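You operate a simulated robot arm through the tools that you are given. There is no shell and no other tool.

Carry out the task below with a simulated robot arm. There is one attempt and no reset: what you move stays moved.

JOB
Set the maroon trainer's belt to the green mark and lock it again.
Fine: key out and into its holder before you slacken the lock nut; the black knob's pointer ends on green, the nut tight; leave the rest alone.

It is judged by the outcome, as a careful person would: the job done as asked, and still so three seconds after it is handed in. It fails if anything else is knocked over, pushed out of place, dropped, spilled or broken.

ROBOT AND FRAMES
A 5-joint arm with a two-finger parallel gripper, fixed in place. Base frame: the origin is on the floor under the middle of its stand, x ahead of it, y to its left, z up. Units: cm, degrees, N and s.
It reaches about 113.4 cm from its shoulder. Its first joint turns from -149.0 to 149.0 degrees. Payload 1.57 kg.
Tool frame: the origin (TCP) lies between the finger pads and is the grasp point; the fingertips stand 3 cm ahead of it; z points along the fingers, y is the line along which they close. Largest opening 11 cm; finger width 2.4, thickness 1.2; the body of the gripper, 4.8 by 11.2 cm, starts 7.8 cm behind the TCP.
Orientation is that of the tool frame in the base frame, as [roll, pitch, yaw] about the fixed x, y, z axes, in that order (R = Rz(yaw) Ry(pitch) Rx(roll)). With the fingers straight down and closing along the base's y, the tool's x points along the base's -x, its y along +y and its z along -z.

CONTROLS
- The arm moves only by the tool servo_tool. Its argument "rows" is one flat list of numbers, 7 for each row, row after row: the closure, from 0 (fully open) to 1 (shut), then the shift along the base's x, y, z in cm, then the turn, a rotation vector about the base's x, y, z in rad. In form: [hand, x, y, z, wx, wy, wz, hand, x, y, z, wx, wy, wz, ...]. A call has 1 to 20 rows; each row shifts and turns the commanded pose from where the row before left it. A row lasts 0.2 s, in which the tool goes at most 5 cm and 8.6 degrees; a call with a longer step from one row to the next is refused whole, and so is a gripper value outside its range. A pose out of reach is approached as far as the arm can. The call stops where the force on the tool passes 40 N (or 10 N more than at its start, if that is more) or the arm is blocked; 0.2 s more then pass. The fingers move at their own pace (about 15.3 cm/s each) and stop on an object; they squeeze with about 36 N. The grip force told is the motor's: it shows also when the fingers shut on nothing. Time passes only in rows, and 0.2 s behind the last, so rows that do not move let the fingers close. The reply holds the time, the measured pose of the TCP, the force on the tool along the base axes, the opening and the grip force, in the units named above and with some noise, with the torque about the TCP (base axes, N m) and any sound that the robot's microphone picked up, and new pictures: "show" is both (left out), scene, wrist or none.
- Cameras (640 x 400 px; columns grow to the right, rows downward): "scene" is fixed at [5.01, -50.11, 128.3]; the picture's right is [-0.27, -0.96, 0.00], its down [-0.65, 0.19, -0.74] and it looks along [0.71, -0.20, -0.68] (base axes); focal length 219 px, centre (320, 200). "wrist" rides on the gripper at [7, 1.6, -14.1] in the tool frame; the picture's right is [-0.23, 0.97, 0.00], its down [-0.86, -0.20, -0.48] and it looks along [-0.47, -0.11, 0.88] (tool axes); focal length 222 px, centre (320, 200). There is no depth. A picture from a camera that has moved, and an enlarged one, comes with that camera's place and axes in the base frame and with its lens. The place of the scene camera against the robot may be out by one fixed shift of up to 1.2 cm in any direction.
- slide_trunk(by): slides the trunk up (or, below 0, down) by that many cm; the arm rides with it, the base frame stays. It gives what a move gives, with no picture.
- zoom(camera, box): a new picture of the part [left, top, right, bottom] of that camera's present view, enlarged. The clock stands still meanwhile.
- hand_in(): hands the job in; it is judged then, once.

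Places have to be worked out from the pictures, the camera data and where the tool is seen. Open the gripper and draw the arm clear of the work before you hand the job in, unless the task says otherwise.

The tools are called after "Call:" as a command line: name --argument value ..., lists and objects as JSON in quotes. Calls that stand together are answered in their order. servo_tool: Moves the arm, as the interface text tells. Its arguments: {"type":"object","properties":{"rows":{"type":"array","items":{"type":"number"}},"show":{"type":"string","enum":["both","scene","wrist","none"]}},"required":["rows"]} The other tools are called the same way: slide_trunk (by) moves the trunk up or down; zoom (camera, box) takes an enlarged picture of a part of a camera's view; hand_in () hands the job in.

At the start:

```text
time: 0.0
position: [74.05, -34.48, 108.5]
tool_rot: [-179.9, 0.1, 180.0]
contact_force: [-0.5, 1.0, -0.6]
torque: [-0.01, -0.02, -0.01]
width: 11.0
grip_force: 0.0
trunk travel left (down, up): [-81.9, 15.1]
```

scene: 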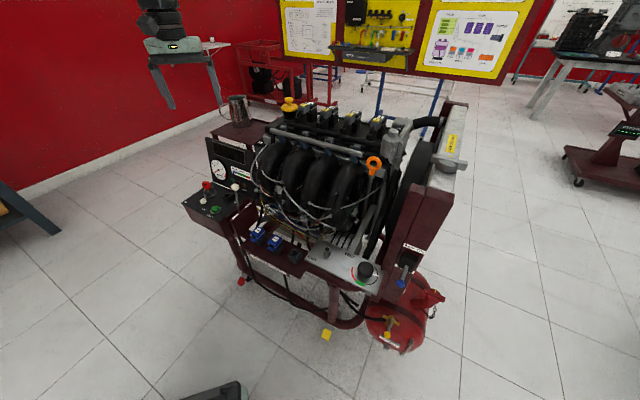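
wrist: 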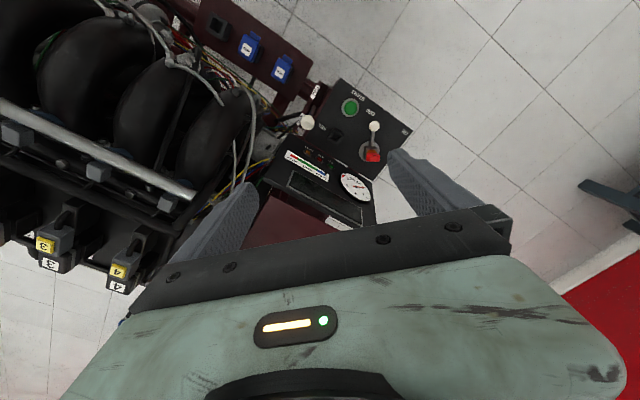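

I start by looking closely at the trainer in the scene picture: the control panel, the belt plate with black knob and green mark, and the area around it.

Call:
zoom --camera "scene" --box '[290, 220, 450, 320]'

Call:
zoom --camera "scene" --box '[170, 150, 330, 250]'

Call:
zoom --camera "scene" --box '[230, 90, 470, 240]'

Call:
zoom --camera "scene" --box '[230, 220, 390, 320]'

```text
4.00 times, centred on (370, 270) of scene
camera zoom: at [5.01, -50.11, 128.3], right [-0.27, -0.96, 0.0], down [-0.65, 0.19, -0.74], along [0.71, -0.2, -0.68], focal length 876 px, centre (120, -80)
```

zoom: 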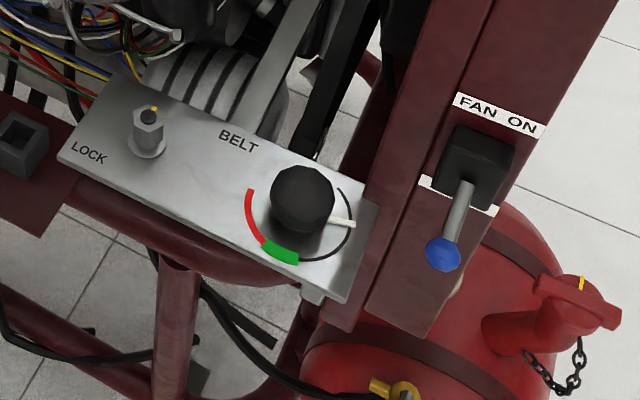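

```text
4.00 times, centred on (250, 200) of scene
camera zoom: at [5.01, -50.11, 128.3], right [-0.27, -0.96, 0.0], down [-0.65, 0.19, -0.74], along [0.71, -0.2, -0.68], focal length 876 px, centre (600, 200)
```

zoom: 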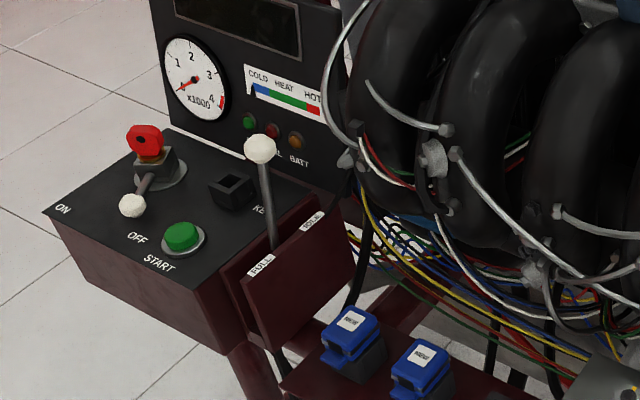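

```text
2.67 times, centred on (350, 165) of scene
camera zoom: at [5.01, -50.11, 128.3], right [-0.27, -0.96, 0.0], down [-0.65, 0.19, -0.74], along [0.71, -0.2, -0.68], focal length 584 px, centre (240, 293)
```

zoom: 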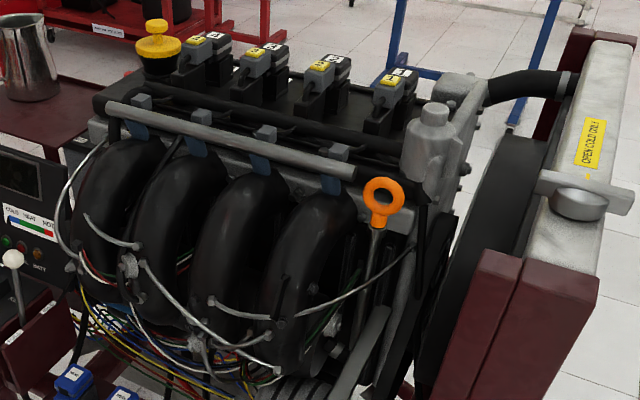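

```text
4.00 times, centred on (310, 270) of scene
camera zoom: at [5.01, -50.11, 128.3], right [-0.27, -0.96, 0.0], down [-0.65, 0.19, -0.74], along [0.71, -0.2, -0.68], focal length 876 px, centre (360, -80)
```

zoom: 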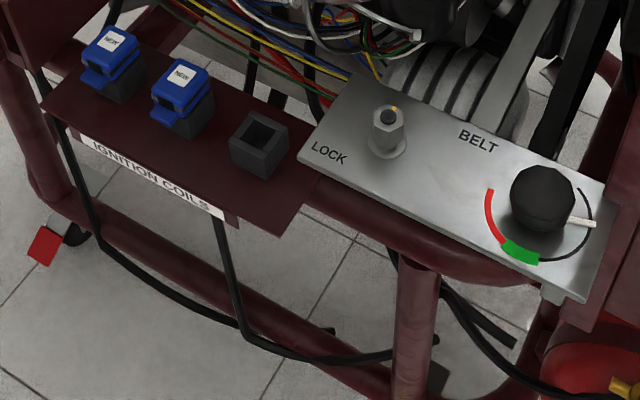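

The key seems to sit in the switch on the control box, with a "KEY" holder next to it; the belt plate carries LOCK nut and BELT knob. I zoom the wrist view and the panel further to read them.

Call:
zoom --camera "wrist" --box '[260, 70, 420, 170]'

Call:
zoom --camera "scene" --box '[176, 165, 256, 215]'

Call:
zoom --camera "scene" --box '[305, 235, 385, 285]'

Call:
zoom --camera "wrist" --box '[160, 0, 340, 110]'

```text
4.00 times, centred on (340, 120) of wrist
camera zoom: at [67.2, -32.68, 122.75], right [0.23, 0.97, 0.0], down [0.85, -0.2, 0.48], along [0.47, -0.11, -0.88], focal length 888 px, centre (240, 520)
```

zoom: 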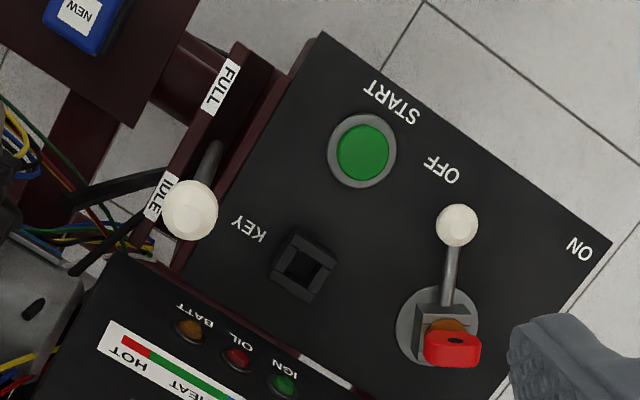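

```text
8.00 times, centred on (216, 190) of scene
camera zoom: at [5.01, -50.11, 128.3], right [-0.27, -0.96, 0.0], down [-0.65, 0.19, -0.74], along [0.71, -0.2, -0.68], focal length 1751 px, centre (1152, 280)
```

zoom: 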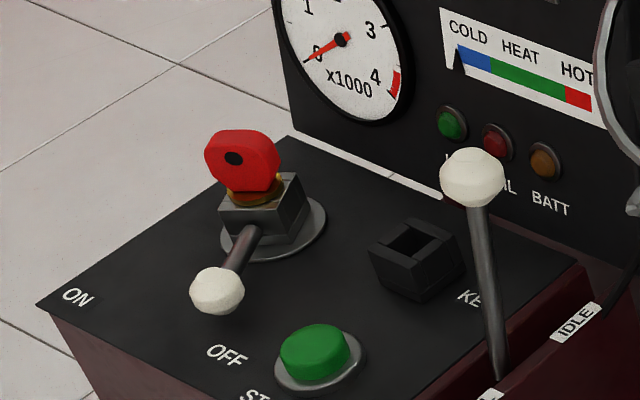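

```text
8.00 times, centred on (345, 260) of scene
camera zoom: at [5.01, -50.11, 128.3], right [-0.27, -0.96, 0.0], down [-0.65, 0.19, -0.74], along [0.71, -0.2, -0.68], focal length 1751 px, centre (120, -280)
```

zoom: 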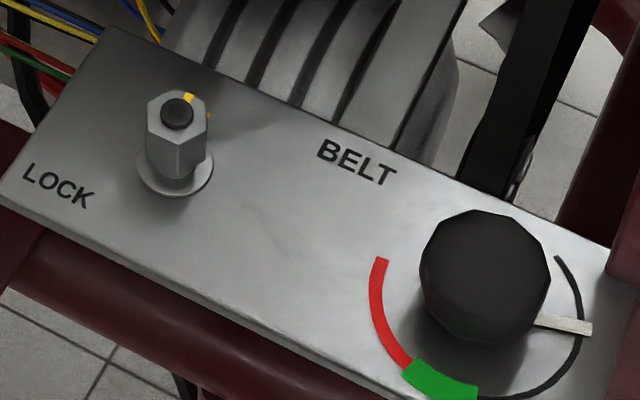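

```text
3.56 times, centred on (250, 55) of wrist
camera zoom: at [67.2, -32.68, 122.75], right [0.23, 0.97, 0.0], down [0.85, -0.2, 0.48], along [0.47, -0.11, -0.88], focal length 790 px, centre (569, 716)
```

zoom: 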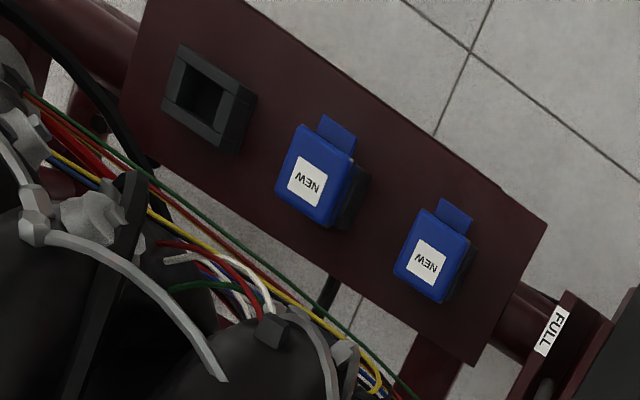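

Triangulating from both cameras: key head about (85.9, -24.3, 71.6), KEY holder about (80, -32, 68.5), panel top at z≈66.5. I move above the key for a closer look, well clear of everything.

Call:
servo_tool --rows '[0, 1.48, 1.27, -2.3, 0, 0, 0, 0, 1.48, 1.27, -2.3, 0, 0, 0, 0, 1.48, 1.27, -2.3, 0, 0, 0, 0, 1.48, 1.27, -2.3, 0, 0, 0, 0, 1.48, 1.27, -2.3, 0, 0, 0, 0, 1.48, 1.27, -2.3, 0, 0, 0, 0, 1.48, 1.27, -2.3, 0, 0, 0, 0, 1.48, 1.27, -2.3, 0, 0, 0]' --show "both"

```text
time: 1.8
position: [85.83, -24.07, 108.43]
tool_rot: [-180.0, 0.1, 179.9]
contact_force: [0.0, -0.1, 0.2]
torque: [0.01, 0.03, -0.03]
width: 10.99
grip_force: 0.1
out of reach, approached as far as the arm can: row 1, 2, 3, 4, 5, 6, 7, 8
trunk travel left (down, up): [-81.9, 15.1]
camera wrist: at [79.06, -22.5, 122.74], right [0.23, 0.97, 0.0], down [0.85, -0.2, 0.48], along [0.47, -0.11, -0.88], focal length 222 px, centre (320, 200)
```

scene: 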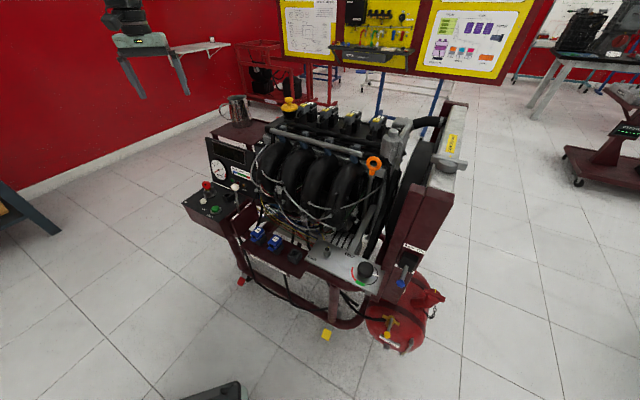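
wrist: 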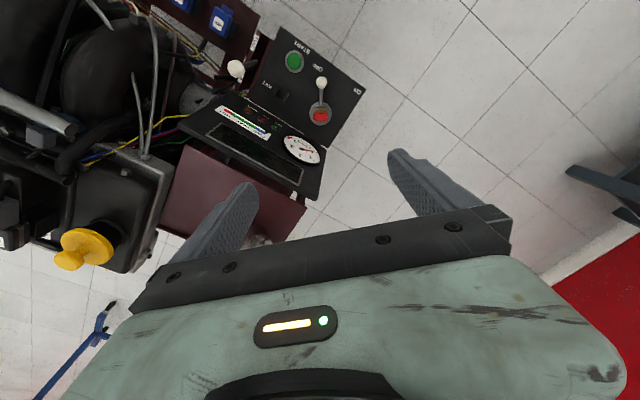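

The x,y moved but z did not: it looks like height comes only from the trunk. I test this with a small trunk slide down of 10 cm.

Call:
slide_trunk --by -10

```text
time: 3.1
position: [85.89, -24.21, 98.49]
tool_rot: [180.0, 0.0, -179.9]
contact_force: [0.3, 0.3, 0.6]
torque: [-0.02, -0.01, 0.01]
width: 10.98
grip_force: 0.0
trunk travel left (down, up): [-71.9, 25.1]
```

The trunk took the tool down by exactly 10. I check whether servo z moves work at all from here (small -1 cm step), and look at the wrist picture.

Call:
servo_tool --rows '[0, 0, 0, -1, 0, 0, 0]' --show "wrist"

```text
time: 3.5
position: [85.83, -24.17, 98.55]
tool_rot: [180.0, 0.1, -180.0]
contact_force: [-0.8, 0.6, -0.3]
torque: [-0.01, -0.03, -0.01]
width: 11.0
grip_force: 0.1
out of reach, approached as far as the arm can: row 1
trunk travel left (down, up): [-71.9, 25.1]
camera wrist: at [79.03, -22.49, 112.75], right [0.23, 0.97, 0.0], down [0.85, -0.2, 0.48], along [0.47, -0.11, -0.88], focal length 222 px, centre (320, 200)
```

wrist: 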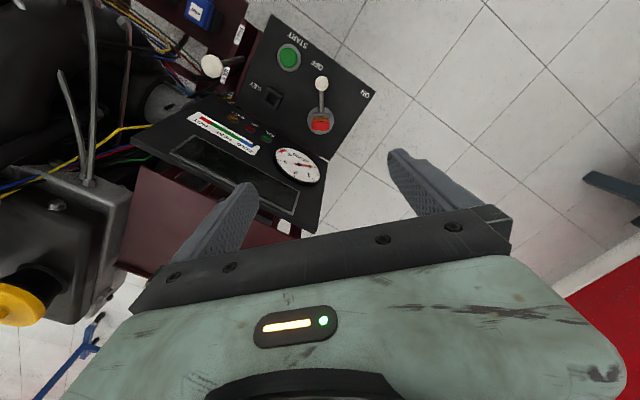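

Confirmed: height is trunk-only. I zoom in on the key, holder, and lever in the wrist view from here.

Call:
zoom --camera "wrist" --box '[240, 40, 400, 140]'

Call:
zoom --camera "wrist" --box '[290, 70, 354, 140]'

```text
4.00 times, centred on (320, 90) of wrist
camera zoom: at [79.03, -22.49, 112.75], right [0.23, 0.97, 0.0], down [0.85, -0.2, 0.48], along [0.47, -0.11, -0.88], focal length 888 px, centre (320, 640)
```

zoom: 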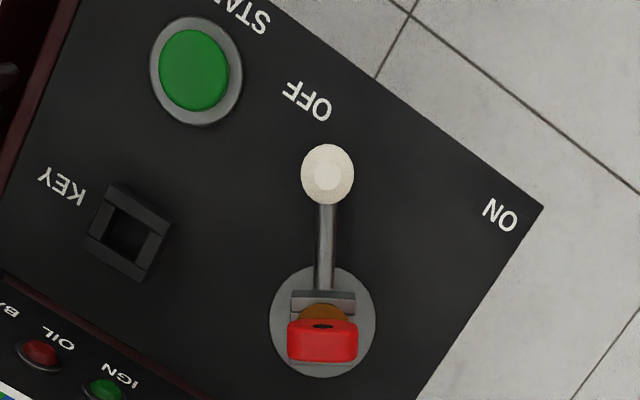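

```text
5.71 times, centred on (322, 105) of wrist
camera zoom: at [79.03, -22.49, 112.75], right [0.23, 0.97, 0.0], down [0.85, -0.2, 0.48], along [0.47, -0.11, -0.88], focal length 1269 px, centre (309, 743)
```

zoom: 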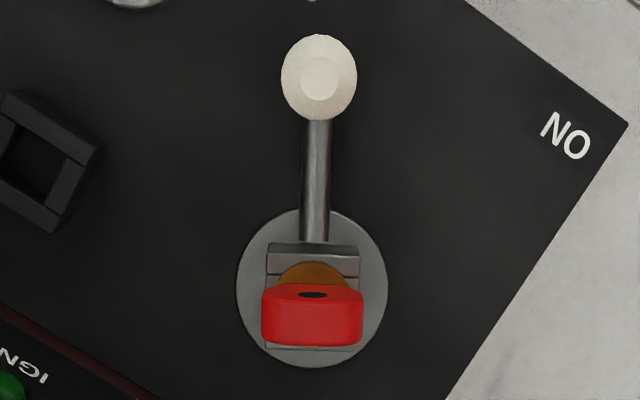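

The lever stands at OFF, the panel runs at 45° to the base, and the key head is a plate about 3.2 cm wide (direction ~75°) and ~1.4 thick. The gauge panel right behind the key limits gripper clearance, so I zoom there to measure it.

Call:
zoom --camera "wrist" --box '[120, 80, 344, 240]'

Call:
zoom --camera "scene" --box '[190, 90, 290, 190]'

```text
2.50 times, centred on (232, 160) of wrist
camera zoom: at [79.03, -22.49, 112.75], right [0.23, 0.97, 0.0], down [0.85, -0.2, 0.48], along [0.47, -0.11, -0.88], focal length 555 px, centre (540, 300)
```

zoom: 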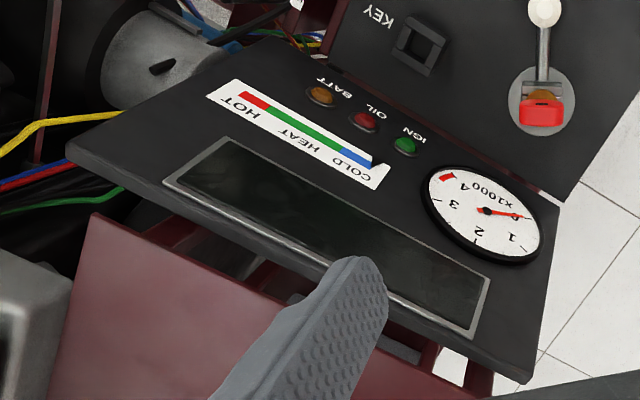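

```text
4.00 times, centred on (240, 140) of scene
camera zoom: at [5.01, -50.11, 128.3], right [-0.27, -0.96, 0.0], down [-0.65, 0.19, -0.74], along [0.71, -0.2, -0.68], focal length 876 px, centre (640, 440)
```

zoom: 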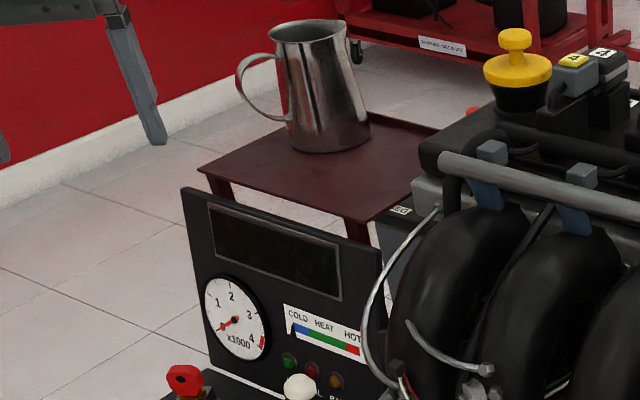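

The gauge panel leans back (about 9 cm behind the key at z=80), so a grip across the thin side of the key head is feasible. I turn the tool by -105° so it closes along -15°/165°, narrow the opening to ~5 cm, and move in x to 86.3.

Call:
servo_tool --rows '[0.52, 0.03, 0, 0, 0, 0, -0.1309, 0.52, 0.03, 0, 0, 0, 0, -0.1309, 0.52, 0.03, 0, 0, 0, 0, -0.1309, 0.52, 0.03, 0, 0, 0, 0, -0.1309, 0.52, 0.03, 0, 0, 0, 0, -0.1309, 0.52, 0.03, 0, 0, 0, 0, -0.1309, 0.52, 0.03, 0, 0, 0, 0, -0.1309, 0.52, 0.03, 0, 0, 0, 0, -0.1309, 0.52, 0.03, 0, 0, 0, 0, -0.1309, 0.52, 0.03, 0, 0, 0, 0, -0.1309, 0.52, 0.03, 0, 0, 0, 0, -0.1309, 0.52, 0.03, 0, 0, 0, 0, -0.1309, 0.52, 0.03, 0, 0, 0, 0, -0.1309, 0.52, 0.03, 0, 0, 0, 0, -0.1309]' --show "both"

```text
time: 6.5
position: [86.23, -24.15, 98.43]
tool_rot: [180.0, 0.1, 74.9]
contact_force: [0.5, 0.5, 0.2]
torque: [-0.01, -0.01, -0.03]
width: 5.26
grip_force: 0.1
trunk travel left (down, up): [-71.9, 25.1]
camera wrist: at [89.82, -17.75, 112.74], right [0.88, -0.47, 0.0], down [-0.42, -0.77, 0.48], along [-0.23, -0.42, -0.88], focal length 222 px, centre (320, 200)
```

scene: 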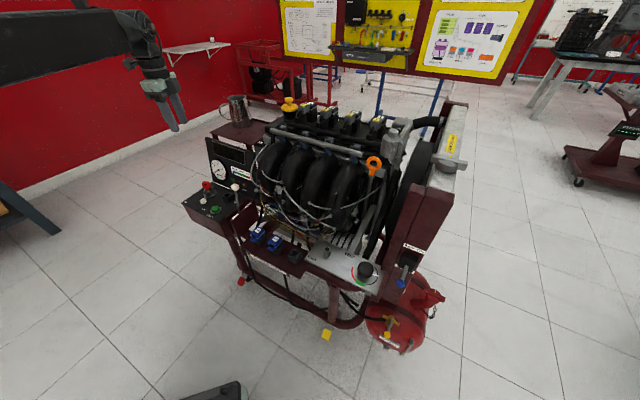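
wrist: 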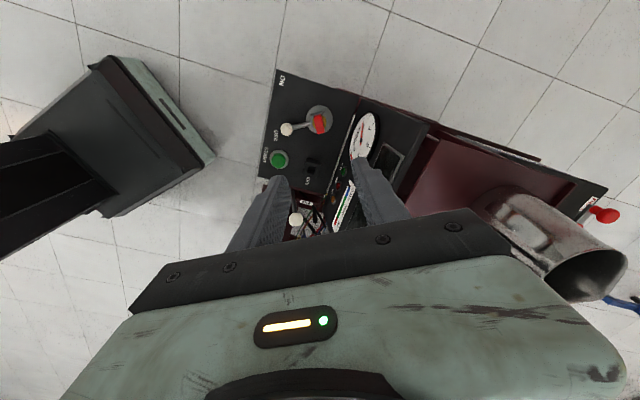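

The rotation worked. I zoom on the key in the new wrist view to check the alignment before going down.

Call:
zoom --camera "wrist" --box '[260, 70, 388, 150]'

Call:
zoom --camera "wrist" --box '[240, 100, 400, 250]'

```text
5.00 times, centred on (324, 110) of wrist
camera zoom: at [89.82, -17.75, 112.74], right [0.88, -0.47, 0.0], down [-0.42, -0.77, 0.48], along [-0.23, -0.42, -0.88], focal length 1111 px, centre (300, 650)
```

zoom: 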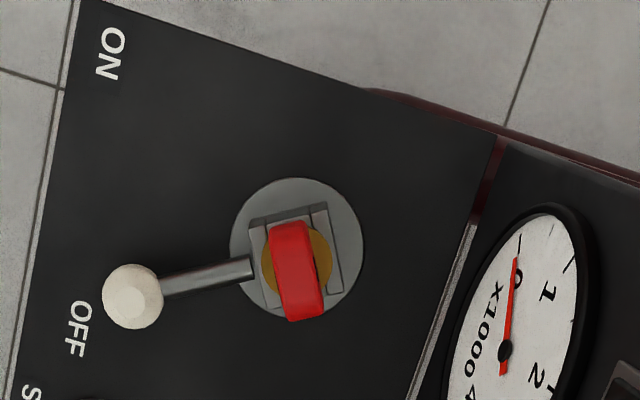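

```text
2.67 times, centred on (320, 175) of wrist
camera zoom: at [89.82, -17.75, 112.74], right [0.88, -0.47, 0.0], down [-0.42, -0.77, 0.48], along [-0.23, -0.42, -0.88], focal length 592 px, centre (320, 267)
```

zoom: 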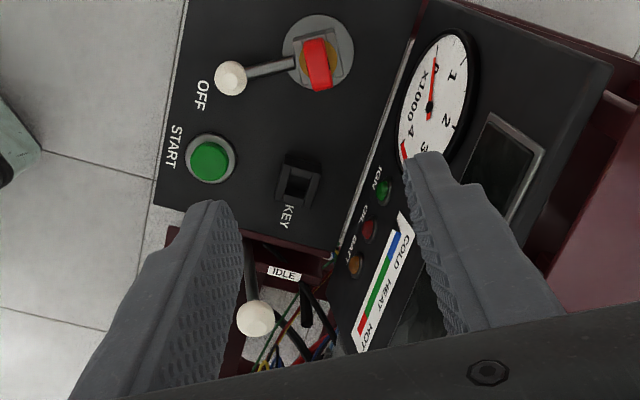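

The key axis comes out at (86.3, -24.05), head along ~74°. I slide down 20 cm (tips then at z≈75.4, still above the key head), and check again.

Call:
slide_trunk --by -20

Call:
servo_tool --rows '[0.52, 0.05, 0.1, 0, 0, 0, 0]' --show "both"

```text
time: 8.7
position: [86.35, -24.16, 78.52]
tool_rot: [180.0, 0.1, 75.0]
contact_force: [0.2, 0.4, -0.1]
torque: [0.04, 0.05, -0.01]
width: 5.28
grip_force: 0.0
trunk travel left (down, up): [-51.9, 45.1]
```

```text
time: 9.1
position: [86.3, -23.99, 78.53]
tool_rot: [-180.0, 0.1, 75.0]
contact_force: [-1.0, 0.6, 0.2]
torque: [0.0, -0.03, -0.03]
width: 5.29
grip_force: 0.0
trunk travel left (down, up): [-51.9, 45.1]
camera wrist: at [89.85, -17.65, 92.75], right [0.88, -0.47, 0.0], down [-0.41, -0.77, 0.48], along [-0.23, -0.42, -0.88], focal length 222 px, centre (320, 200)
```

scene: 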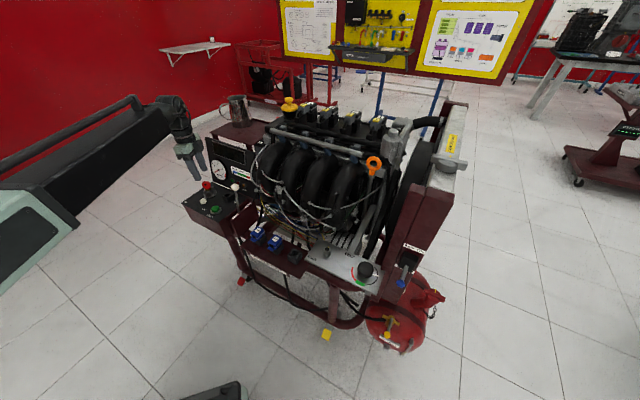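
wrist: 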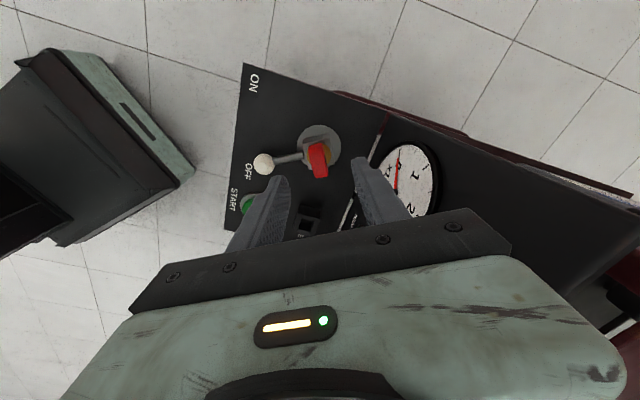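

The fingers straddle the key head. I zoom in to check height and lateral alignment before the last descent.

Call:
zoom --camera "wrist" --box '[240, 110, 400, 210]'

Call:
zoom --camera "scene" --box '[166, 140, 262, 200]'

```text
4.00 times, centred on (320, 160) of wrist
camera zoom: at [89.85, -17.65, 92.75], right [0.88, -0.47, 0.0], down [-0.41, -0.77, 0.48], along [-0.23, -0.42, -0.88], focal length 888 px, centre (320, 360)
```

zoom: 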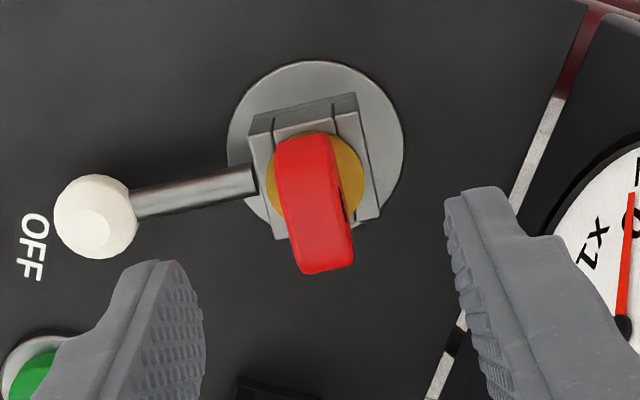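

```text
6.67 times, centred on (214, 170) of scene
camera zoom: at [5.01, -50.11, 128.3], right [-0.27, -0.96, 0.0], down [-0.65, 0.19, -0.74], along [0.71, -0.2, -0.68], focal length 1459 px, centre (1027, 400)
```

zoom: 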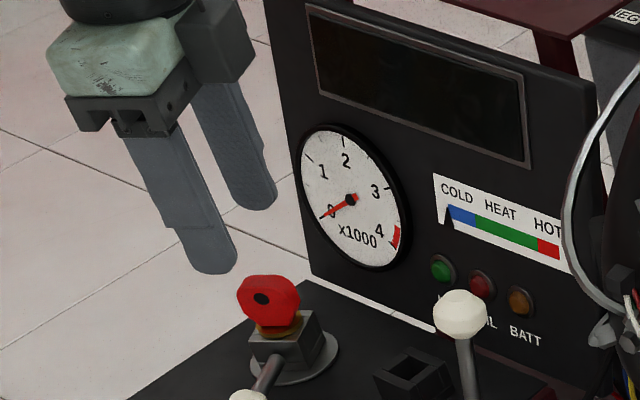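

The key is centred between the fingers within a few mm, with the head top around z≈72.7. I slide down 5.6 cm so the tips reach z≈69.9, beside the head and above the switch body and lever.

Call:
slide_trunk --by -5.6

Call:
servo_tool --rows '[0.52, 0, 0, 0, 0, 0, 0]' --show "both"

Call:
zoom --camera "wrist" --box '[240, 130, 400, 230]'

Call:
zoom --camera "scene" --box '[166, 150, 262, 210]'

```text
time: 10.1
position: [86.34, -24.19, 72.82]
tool_rot: [180.0, 0.2, 75.0]
contact_force: [0.2, 0.9, 0.2]
torque: [0.01, -0.01, -0.01]
width: 5.27
grip_force: 0.2
trunk travel left (down, up): [-46.3, 50.7]
```

```text
time: 10.5
position: [86.26, -24.09, 73.07]
tool_rot: [180.0, 0.1, 75.0]
contact_force: [0.0, 0.5, 0.7]
torque: [0.0, 0.01, 0.01]
width: 5.28
grip_force: 0.0
trunk travel left (down, up): [-46.3, 50.7]
camera wrist: at [89.85, -17.65, 87.15], right [0.88, -0.47, 0.0], down [-0.41, -0.77, 0.48], along [-0.23, -0.42, -0.88], focal length 222 px, centre (320, 200)
```

scene: 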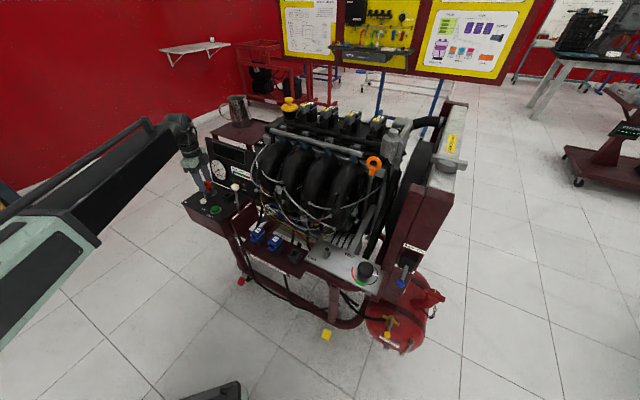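
wrist: 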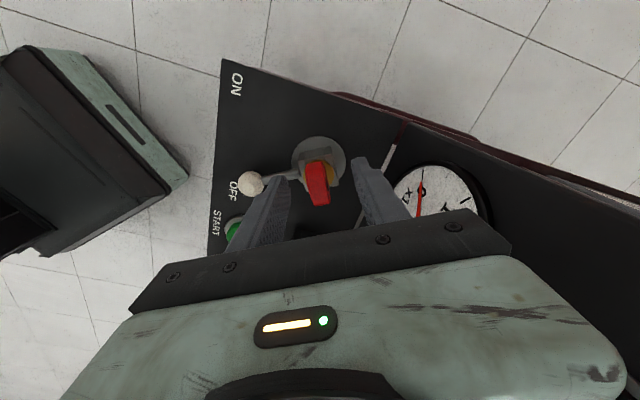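

```text
4.00 times, centred on (320, 180) of wrist
camera zoom: at [89.85, -17.65, 87.15], right [0.88, -0.47, 0.0], down [-0.41, -0.77, 0.48], along [-0.23, -0.42, -0.88], focal length 888 px, centre (320, 280)
```

zoom: 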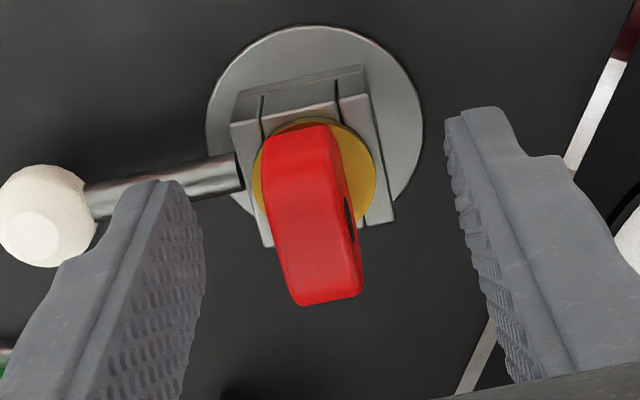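

```text
6.67 times, centred on (214, 180) of scene
camera zoom: at [5.01, -50.11, 128.3], right [-0.27, -0.96, 0.0], down [-0.65, 0.19, -0.74], along [0.71, -0.2, -0.68], focal length 1459 px, centre (1027, 333)
```

zoom: 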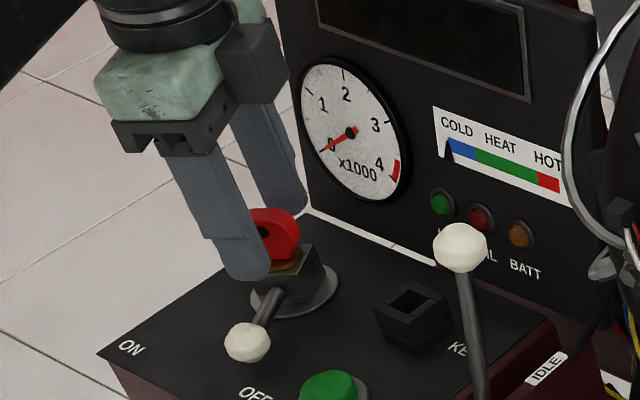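

Scene and wrist views agree the head is centred between the pads with tips beside it. I close the gripper on the head.

Call:
servo_tool --rows '[0.75, 0, 0, 0, 0, 0, 0, 0.85, 0, 0, 0, 0, 0, 0, 1, 0, 0, 0, 0, 0, 0, 1, 0, 0, 0, 0, 0, 0]' --show "both"

Call:
zoom --camera "wrist" --box '[240, 130, 400, 230]'

```text
time: 11.5
position: [86.24, -24.05, 72.9]
tool_rot: [-180.0, 0.0, 75.0]
contact_force: [0.1, -0.5, 0.6]
torque: [-0.01, 0.03, -0.02]
width: 1.26
grip_force: 29.2
trunk travel left (down, up): [-46.3, 50.7]
camera wrist: at [89.85, -17.65, 87.14], right [0.88, -0.47, 0.0], down [-0.41, -0.77, 0.48], along [-0.23, -0.42, -0.88], focal length 222 px, centre (320, 200)
```

scene: 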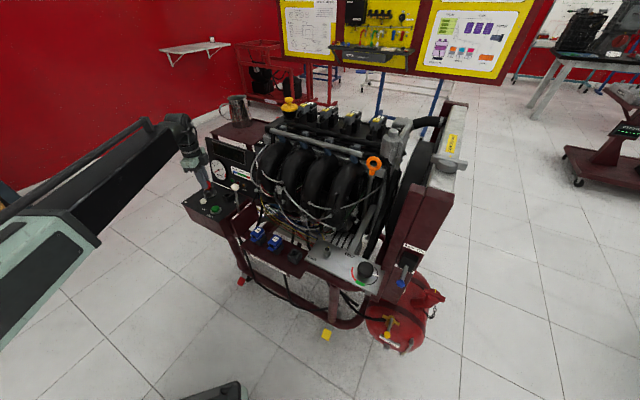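
wrist: 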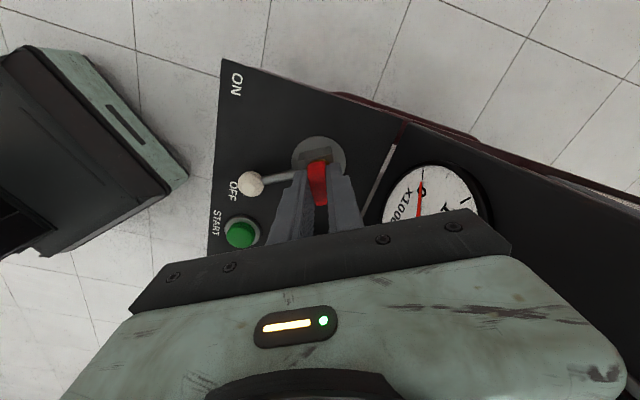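

```text
4.00 times, centred on (320, 180) of wrist
camera zoom: at [89.85, -17.65, 87.14], right [0.88, -0.47, 0.0], down [-0.41, -0.77, 0.48], along [-0.23, -0.42, -0.88], focal length 888 px, centre (320, 280)
```

zoom: 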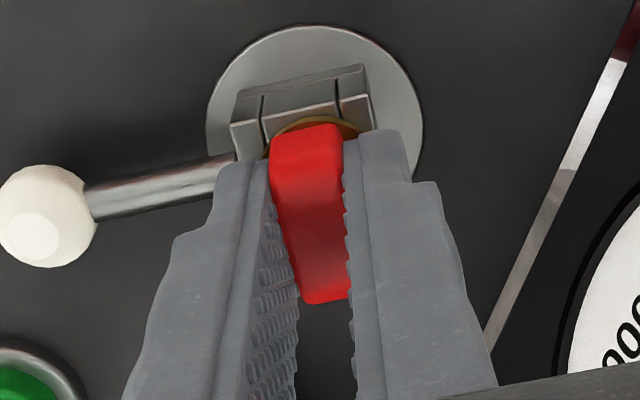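

The head is gripped (width 1.26 cm, 29 N). I lift by 1 cm to see if the key slides out freely.

Call:
slide_trunk --by 1

Call:
zoom --camera "wrist" --box '[240, 110, 400, 230]'

Call:
zoom --camera "scene" --box '[166, 150, 262, 210]'

```text
time: 12.1
position: [86.31, -24.0, 73.93]
tool_rot: [180.0, 0.0, 75.0]
contact_force: [-0.1, -0.7, -0.4]
torque: [-0.01, -0.01, 0.02]
width: 1.25
grip_force: 29.9
trunk travel left (down, up): [-47.3, 49.7]
```

```text
3.33 times, centred on (320, 170) of wrist
camera zoom: at [89.85, -17.64, 88.14], right [0.88, -0.47, 0.0], down [-0.41, -0.77, 0.48], along [-0.23, -0.42, -0.88], focal length 740 px, centre (320, 300)
```

zoom: 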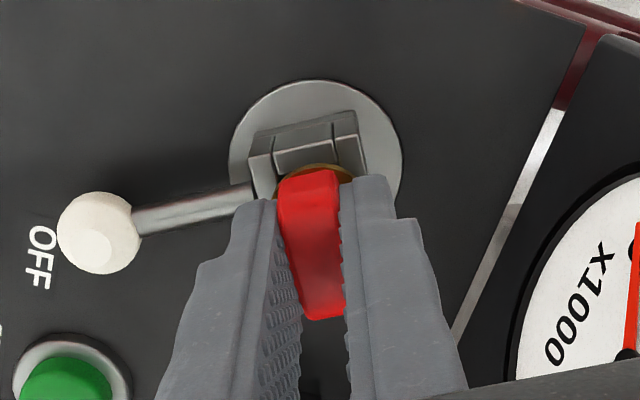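

```text
6.67 times, centred on (214, 180) of scene
camera zoom: at [5.01, -50.11, 128.3], right [-0.27, -0.96, 0.0], down [-0.65, 0.19, -0.74], along [0.71, -0.2, -0.68], focal length 1459 px, centre (1027, 333)
```

zoom: 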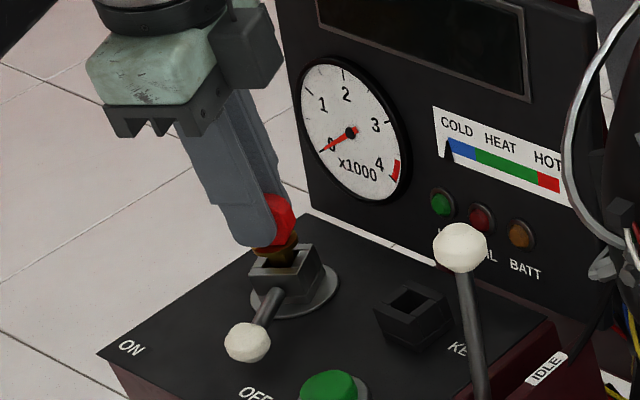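

The key rises freely with no load. I lift another 8 cm to clear the blade and look at it.

Call:
slide_trunk --by 8

Call:
zoom --camera "wrist" --box '[220, 90, 420, 230]'

Call:
zoom --camera "scene" --box '[166, 140, 262, 200]'

```text
time: 13.2
position: [86.32, -24.0, 81.97]
tool_rot: [180.0, 0.2, 75.1]
contact_force: [-0.4, 0.9, 0.4]
torque: [0.02, 0.02, 0.02]
width: 1.33
grip_force: 29.8
trunk travel left (down, up): [-55.3, 41.7]
```

```text
2.86 times, centred on (320, 160) of wrist
camera zoom: at [89.86, -17.64, 96.14], right [0.88, -0.47, 0.0], down [-0.41, -0.77, 0.48], along [-0.23, -0.42, -0.88], focal length 635 px, centre (320, 314)
```

zoom: 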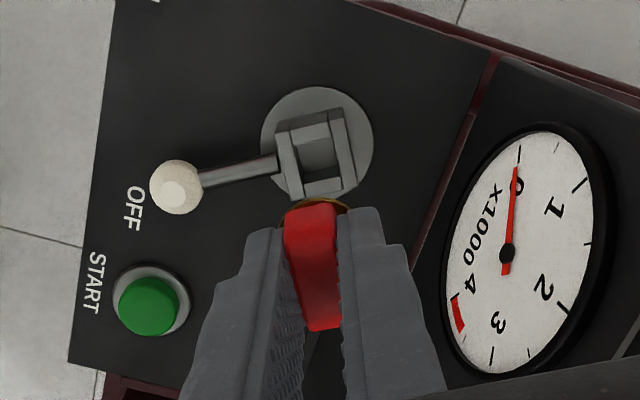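

```text
6.67 times, centred on (214, 170) of scene
camera zoom: at [5.01, -50.11, 128.3], right [-0.27, -0.96, 0.0], down [-0.65, 0.19, -0.74], along [0.71, -0.2, -0.68], focal length 1459 px, centre (1027, 400)
```

zoom: 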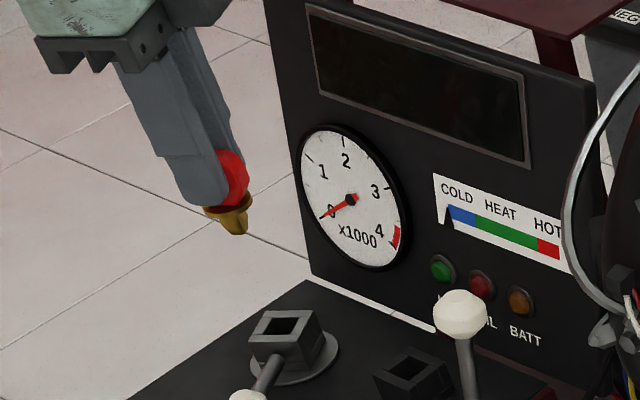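

The key is out: a brass collar with a short tapered plug. I zoom in more on the plug, and on the holder.

Call:
zoom --camera "scene" --box '[186, 155, 218, 179]'

Call:
zoom --camera "scene" --box '[196, 180, 244, 210]'

Call:
zoom --camera "wrist" --box '[280, 110, 360, 170]'

```text
16.00 times, centred on (202, 167) of scene
camera zoom: at [5.01, -50.11, 128.3], right [-0.27, -0.96, 0.0], down [-0.65, 0.19, -0.74], along [0.71, -0.2, -0.68], focal length 3502 px, centre (2208, 728)
```

zoom: 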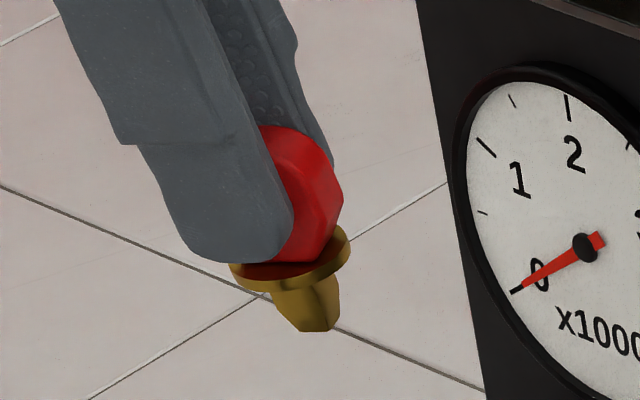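

```text
13.33 times, centred on (220, 195) of scene
camera zoom: at [5.01, -50.11, 128.3], right [-0.27, -0.96, 0.0], down [-0.65, 0.19, -0.74], along [0.71, -0.2, -0.68], focal length 2919 px, centre (1653, 267)
```

zoom: 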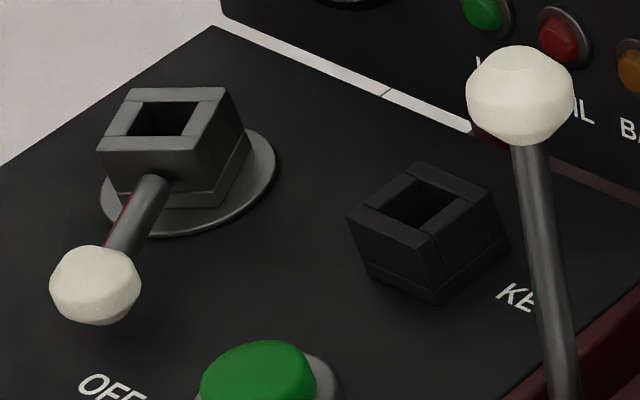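

```text
6.67 times, centred on (320, 140) of wrist
camera zoom: at [89.86, -17.64, 96.14], right [0.88, -0.47, 0.0], down [-0.41, -0.77, 0.48], along [-0.23, -0.42, -0.88], focal length 1481 px, centre (320, 600)
```

zoom: 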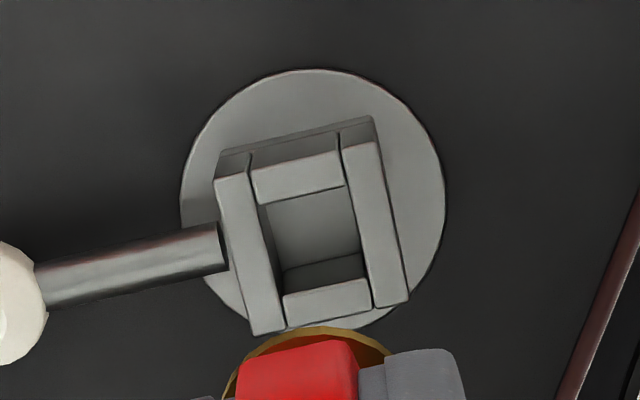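

The plug is square and tapered, and both sockets are square; the holder is panel-aligned (45°), so I turn the key by -30° and carry it over the holder at about (80.0, -31.9), staying at z≈82, clear of the throttle ball.

Call:
servo_tool --rows '[1, -1.05, -1.32, 0, 0, 0, -0.0873, 1, -1.05, -1.32, 0, 0, 0, -0.0873, 1, -1.05, -1.32, 0, 0, 0, -0.0873, 1, -1.05, -1.32, 0, 0, 0, -0.0873, 1, -1.05, -1.32, 0, 0, 0, -0.0873, 1, -1.05, -1.3, 0, 0, 0, -0.0871, 1, 0, 0, 0, 0, 0, 0]' --show "both"

Call:
zoom --camera "wrist" --box '[260, 100, 380, 190]'

Call:
zoom --camera "scene" --box '[180, 150, 260, 210]'

```text
time: 14.8
position: [79.96, -32.05, 81.9]
tool_rot: [-179.9, 0.0, 45.0]
contact_force: [0.6, -0.9, 0.0]
torque: [-0.01, 0.01, 0.01]
width: 1.3
grip_force: 30.1
trunk travel left (down, up): [-55.3, 41.7]
camera wrist: at [86.26, -28.12, 96.15], right [0.53, -0.85, 0.0], down [-0.75, -0.46, 0.48], along [-0.41, -0.25, -0.88], focal length 222 px, centre (320, 200)
```

scene: 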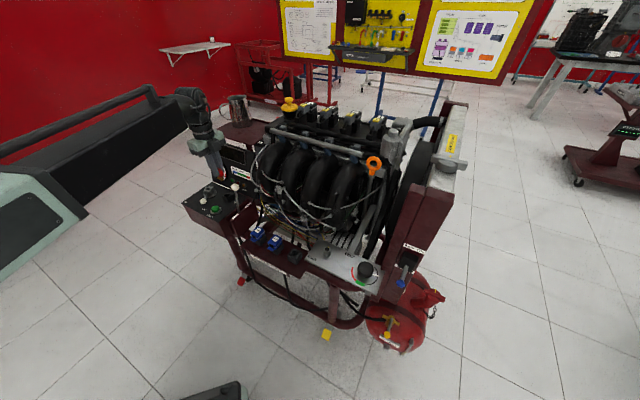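
wrist: 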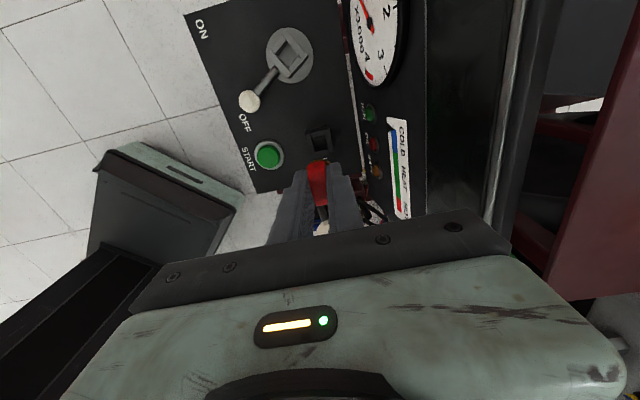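

```text
4.44 times, centred on (320, 145) of wrist
camera zoom: at [86.26, -28.12, 96.15], right [0.53, -0.85, 0.0], down [-0.75, -0.46, 0.48], along [-0.41, -0.25, -0.88], focal length 987 px, centre (320, 444)
```

zoom: 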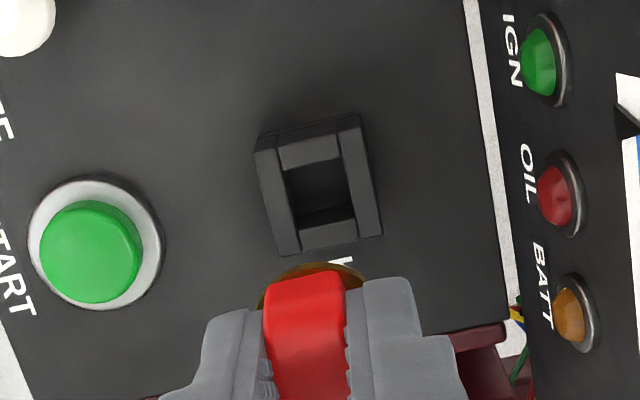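

```text
6.67 times, centred on (220, 180) of scene
camera zoom: at [5.01, -50.11, 128.3], right [-0.27, -0.96, 0.0], down [-0.65, 0.19, -0.74], along [0.71, -0.2, -0.68], focal length 1459 px, centre (987, 333)
```

zoom: 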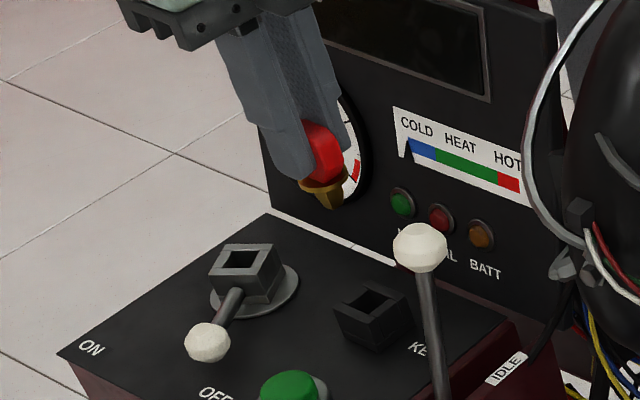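

I zoom closely on the holder to compare its pixel place with the reference view (switch socket at (319.1, 146.0) when exactly below the key, 9 cm up).

Call:
zoom --camera "wrist" --box '[296, 120, 344, 156]'

Call:
zoom --camera "scene" --box '[204, 180, 244, 210]'

```text
11.11 times, centred on (320, 138) of wrist
camera zoom: at [86.26, -28.12, 96.15], right [0.53, -0.85, 0.0], down [-0.75, -0.46, 0.48], along [-0.41, -0.25, -0.88], focal length 2468 px, centre (320, 889)
```

zoom: 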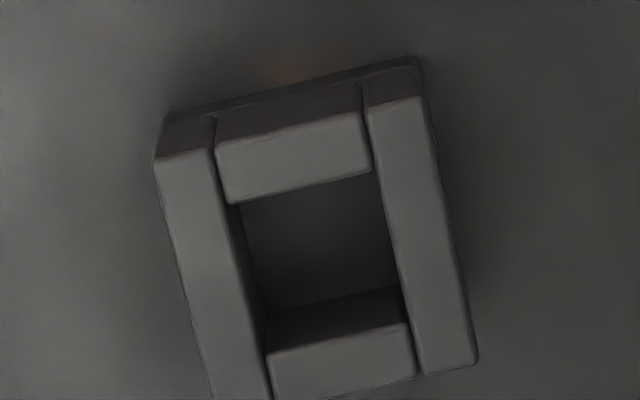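

```text
13.33 times, centred on (224, 195) of scene
camera zoom: at [5.01, -50.11, 128.3], right [-0.27, -0.96, 0.0], down [-0.65, 0.19, -0.74], along [0.71, -0.2, -0.68], focal length 2919 px, centre (1600, 267)
```

zoom: 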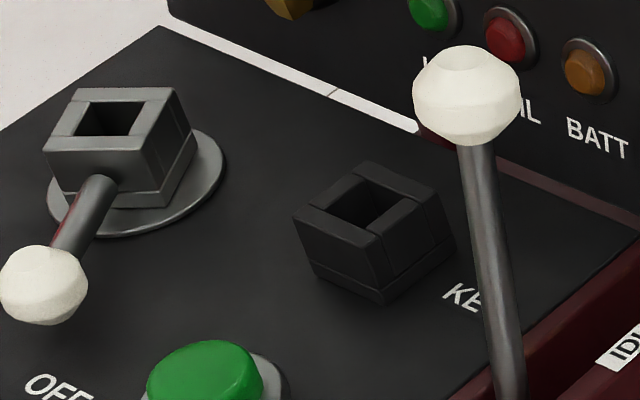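

The holder opening triangulates to about (80.27, -31.82, 69.2); relative to the reference view I need roughly (+0.22, +0.10) cm. I apply that and lower 6 cm so the plug sits just above the opening, then check.

Call:
servo_tool --rows '[1, 0.22, 0.1, 0, 0, 0, 0, 1, 0, 0, 0, 0, 0, 0]' --show "none"

Call:
slide_trunk --by -6

Call:
zoom --camera "wrist" --box '[260, 120, 380, 210]'

Call:
zoom --camera "scene" --box '[200, 165, 256, 207]'

```text
time: 15.4
position: [80.38, -31.93, 82.01]
tool_rot: [180.0, 0.1, 45.0]
contact_force: [-0.7, 1.0, -0.4]
torque: [0.01, 0.0, 0.02]
width: 1.25
grip_force: 29.5
trunk travel left (down, up): [-55.3, 41.7]
```

```text
time: 16.4
position: [80.28, -31.77, 75.88]
tool_rot: [180.0, 0.0, 45.0]
contact_force: [-0.2, -0.2, -0.2]
torque: [0.02, 0.01, 0.0]
width: 1.3
grip_force: 29.6
trunk travel left (down, up): [-49.3, 47.7]
```

```text
4.44 times, centred on (320, 165) of wrist
camera zoom: at [86.49, -27.99, 90.15], right [0.53, -0.85, 0.0], down [-0.74, -0.46, 0.48], along [-0.41, -0.25, -0.88], focal length 987 px, centre (320, 356)
```

zoom: 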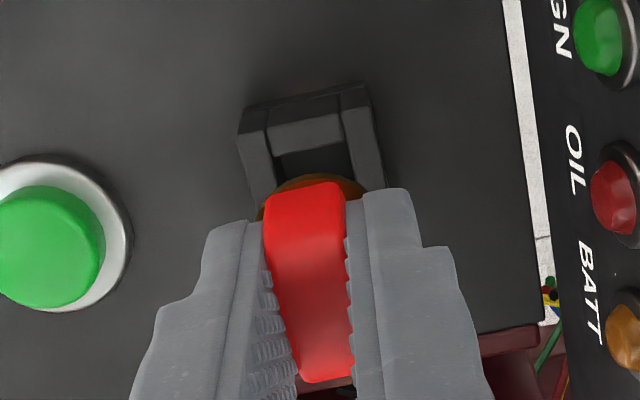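

```text
9.52 times, centred on (228, 186) of scene
camera zoom: at [5.01, -50.11, 128.3], right [-0.27, -0.96, 0.0], down [-0.65, 0.19, -0.74], along [0.71, -0.2, -0.68], focal length 2085 px, centre (1196, 333)
```

zoom: 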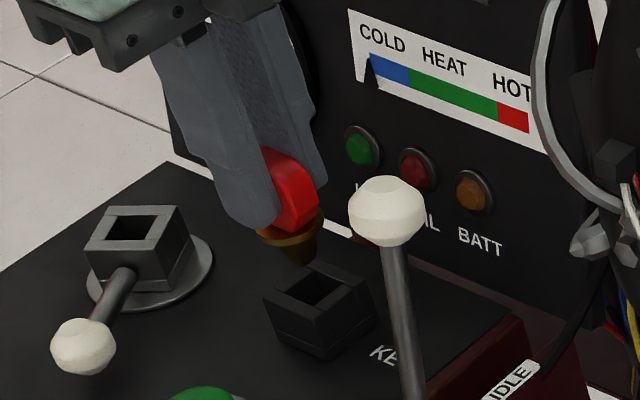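

I zoom more closely to check the plug against the hole in the scene view.

Call:
zoom --camera "scene" --box '[216, 184, 240, 202]'

Call:
zoom --camera "wrist" --box '[296, 134, 344, 170]'

```text
16.00 times, centred on (228, 193) of scene
camera zoom: at [5.01, -50.11, 128.3], right [-0.27, -0.96, 0.0], down [-0.65, 0.19, -0.74], along [0.71, -0.2, -0.68], focal length 3502 px, centre (1792, 312)
```

zoom: 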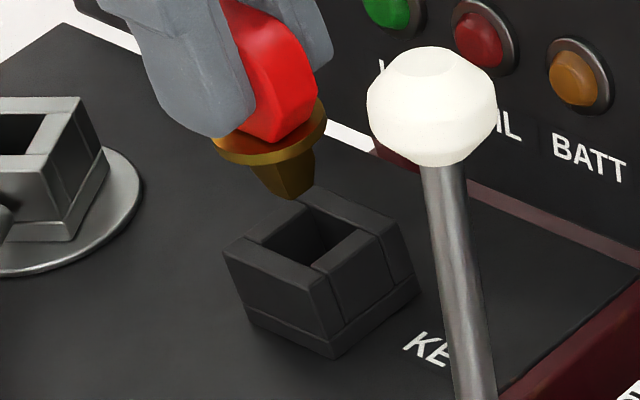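

```text
11.11 times, centred on (320, 152) of wrist
camera zoom: at [86.49, -27.99, 90.15], right [0.53, -0.85, 0.0], down [-0.74, -0.46, 0.48], along [-0.41, -0.25, -0.88], focal length 2468 px, centre (320, 733)
```

zoom: 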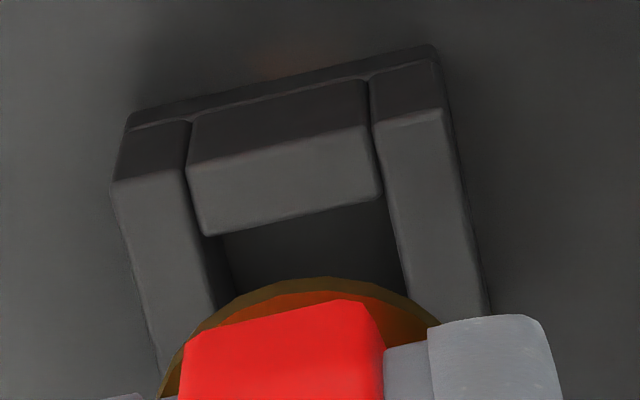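

Plug and opening line up to about 1 mm in both views, with the plug ~1.5 cm above. I lower 2.4 cm and watch the force.

Call:
slide_trunk --by -2.4

Call:
zoom --camera "scene" --box '[208, 174, 248, 204]'

Call:
zoom --camera "wrist" --box '[280, 130, 360, 190]'

```text
time: 17.1
position: [80.28, -31.8, 73.52]
tool_rot: [-180.0, 0.1, 45.0]
contact_force: [0.9, -0.6, 0.0]
torque: [0.02, 0.02, 0.0]
width: 1.28
grip_force: 29.5
trunk travel left (down, up): [-46.9, 50.1]
```

```text
13.33 times, centred on (228, 189) of scene
camera zoom: at [5.01, -50.11, 128.3], right [-0.27, -0.96, 0.0], down [-0.65, 0.19, -0.74], along [0.71, -0.2, -0.68], focal length 2919 px, centre (1547, 347)
```

zoom: 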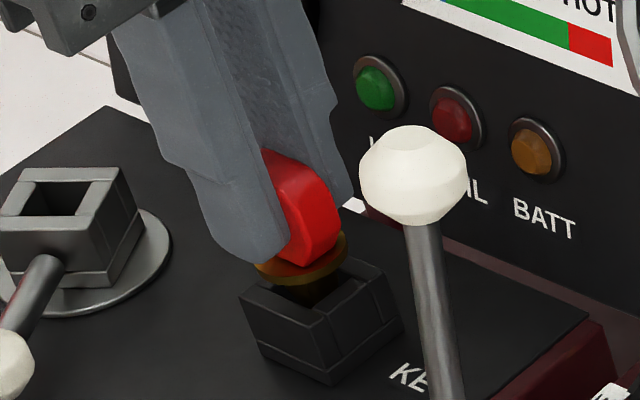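

```text
6.67 times, centred on (320, 160) of wrist
camera zoom: at [86.49, -27.99, 87.74], right [0.53, -0.85, 0.0], down [-0.74, -0.46, 0.48], along [-0.41, -0.25, -0.88], focal length 1481 px, centre (320, 467)
```

zoom: 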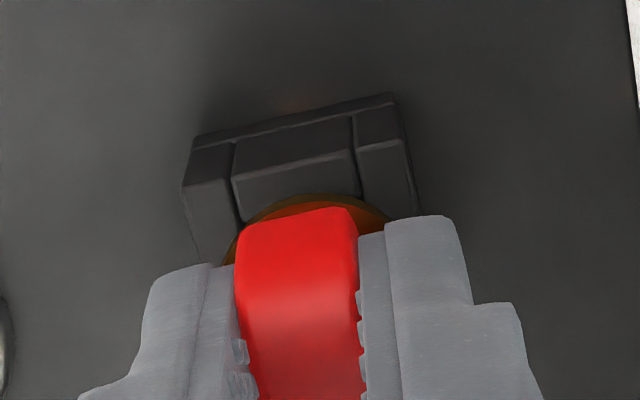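

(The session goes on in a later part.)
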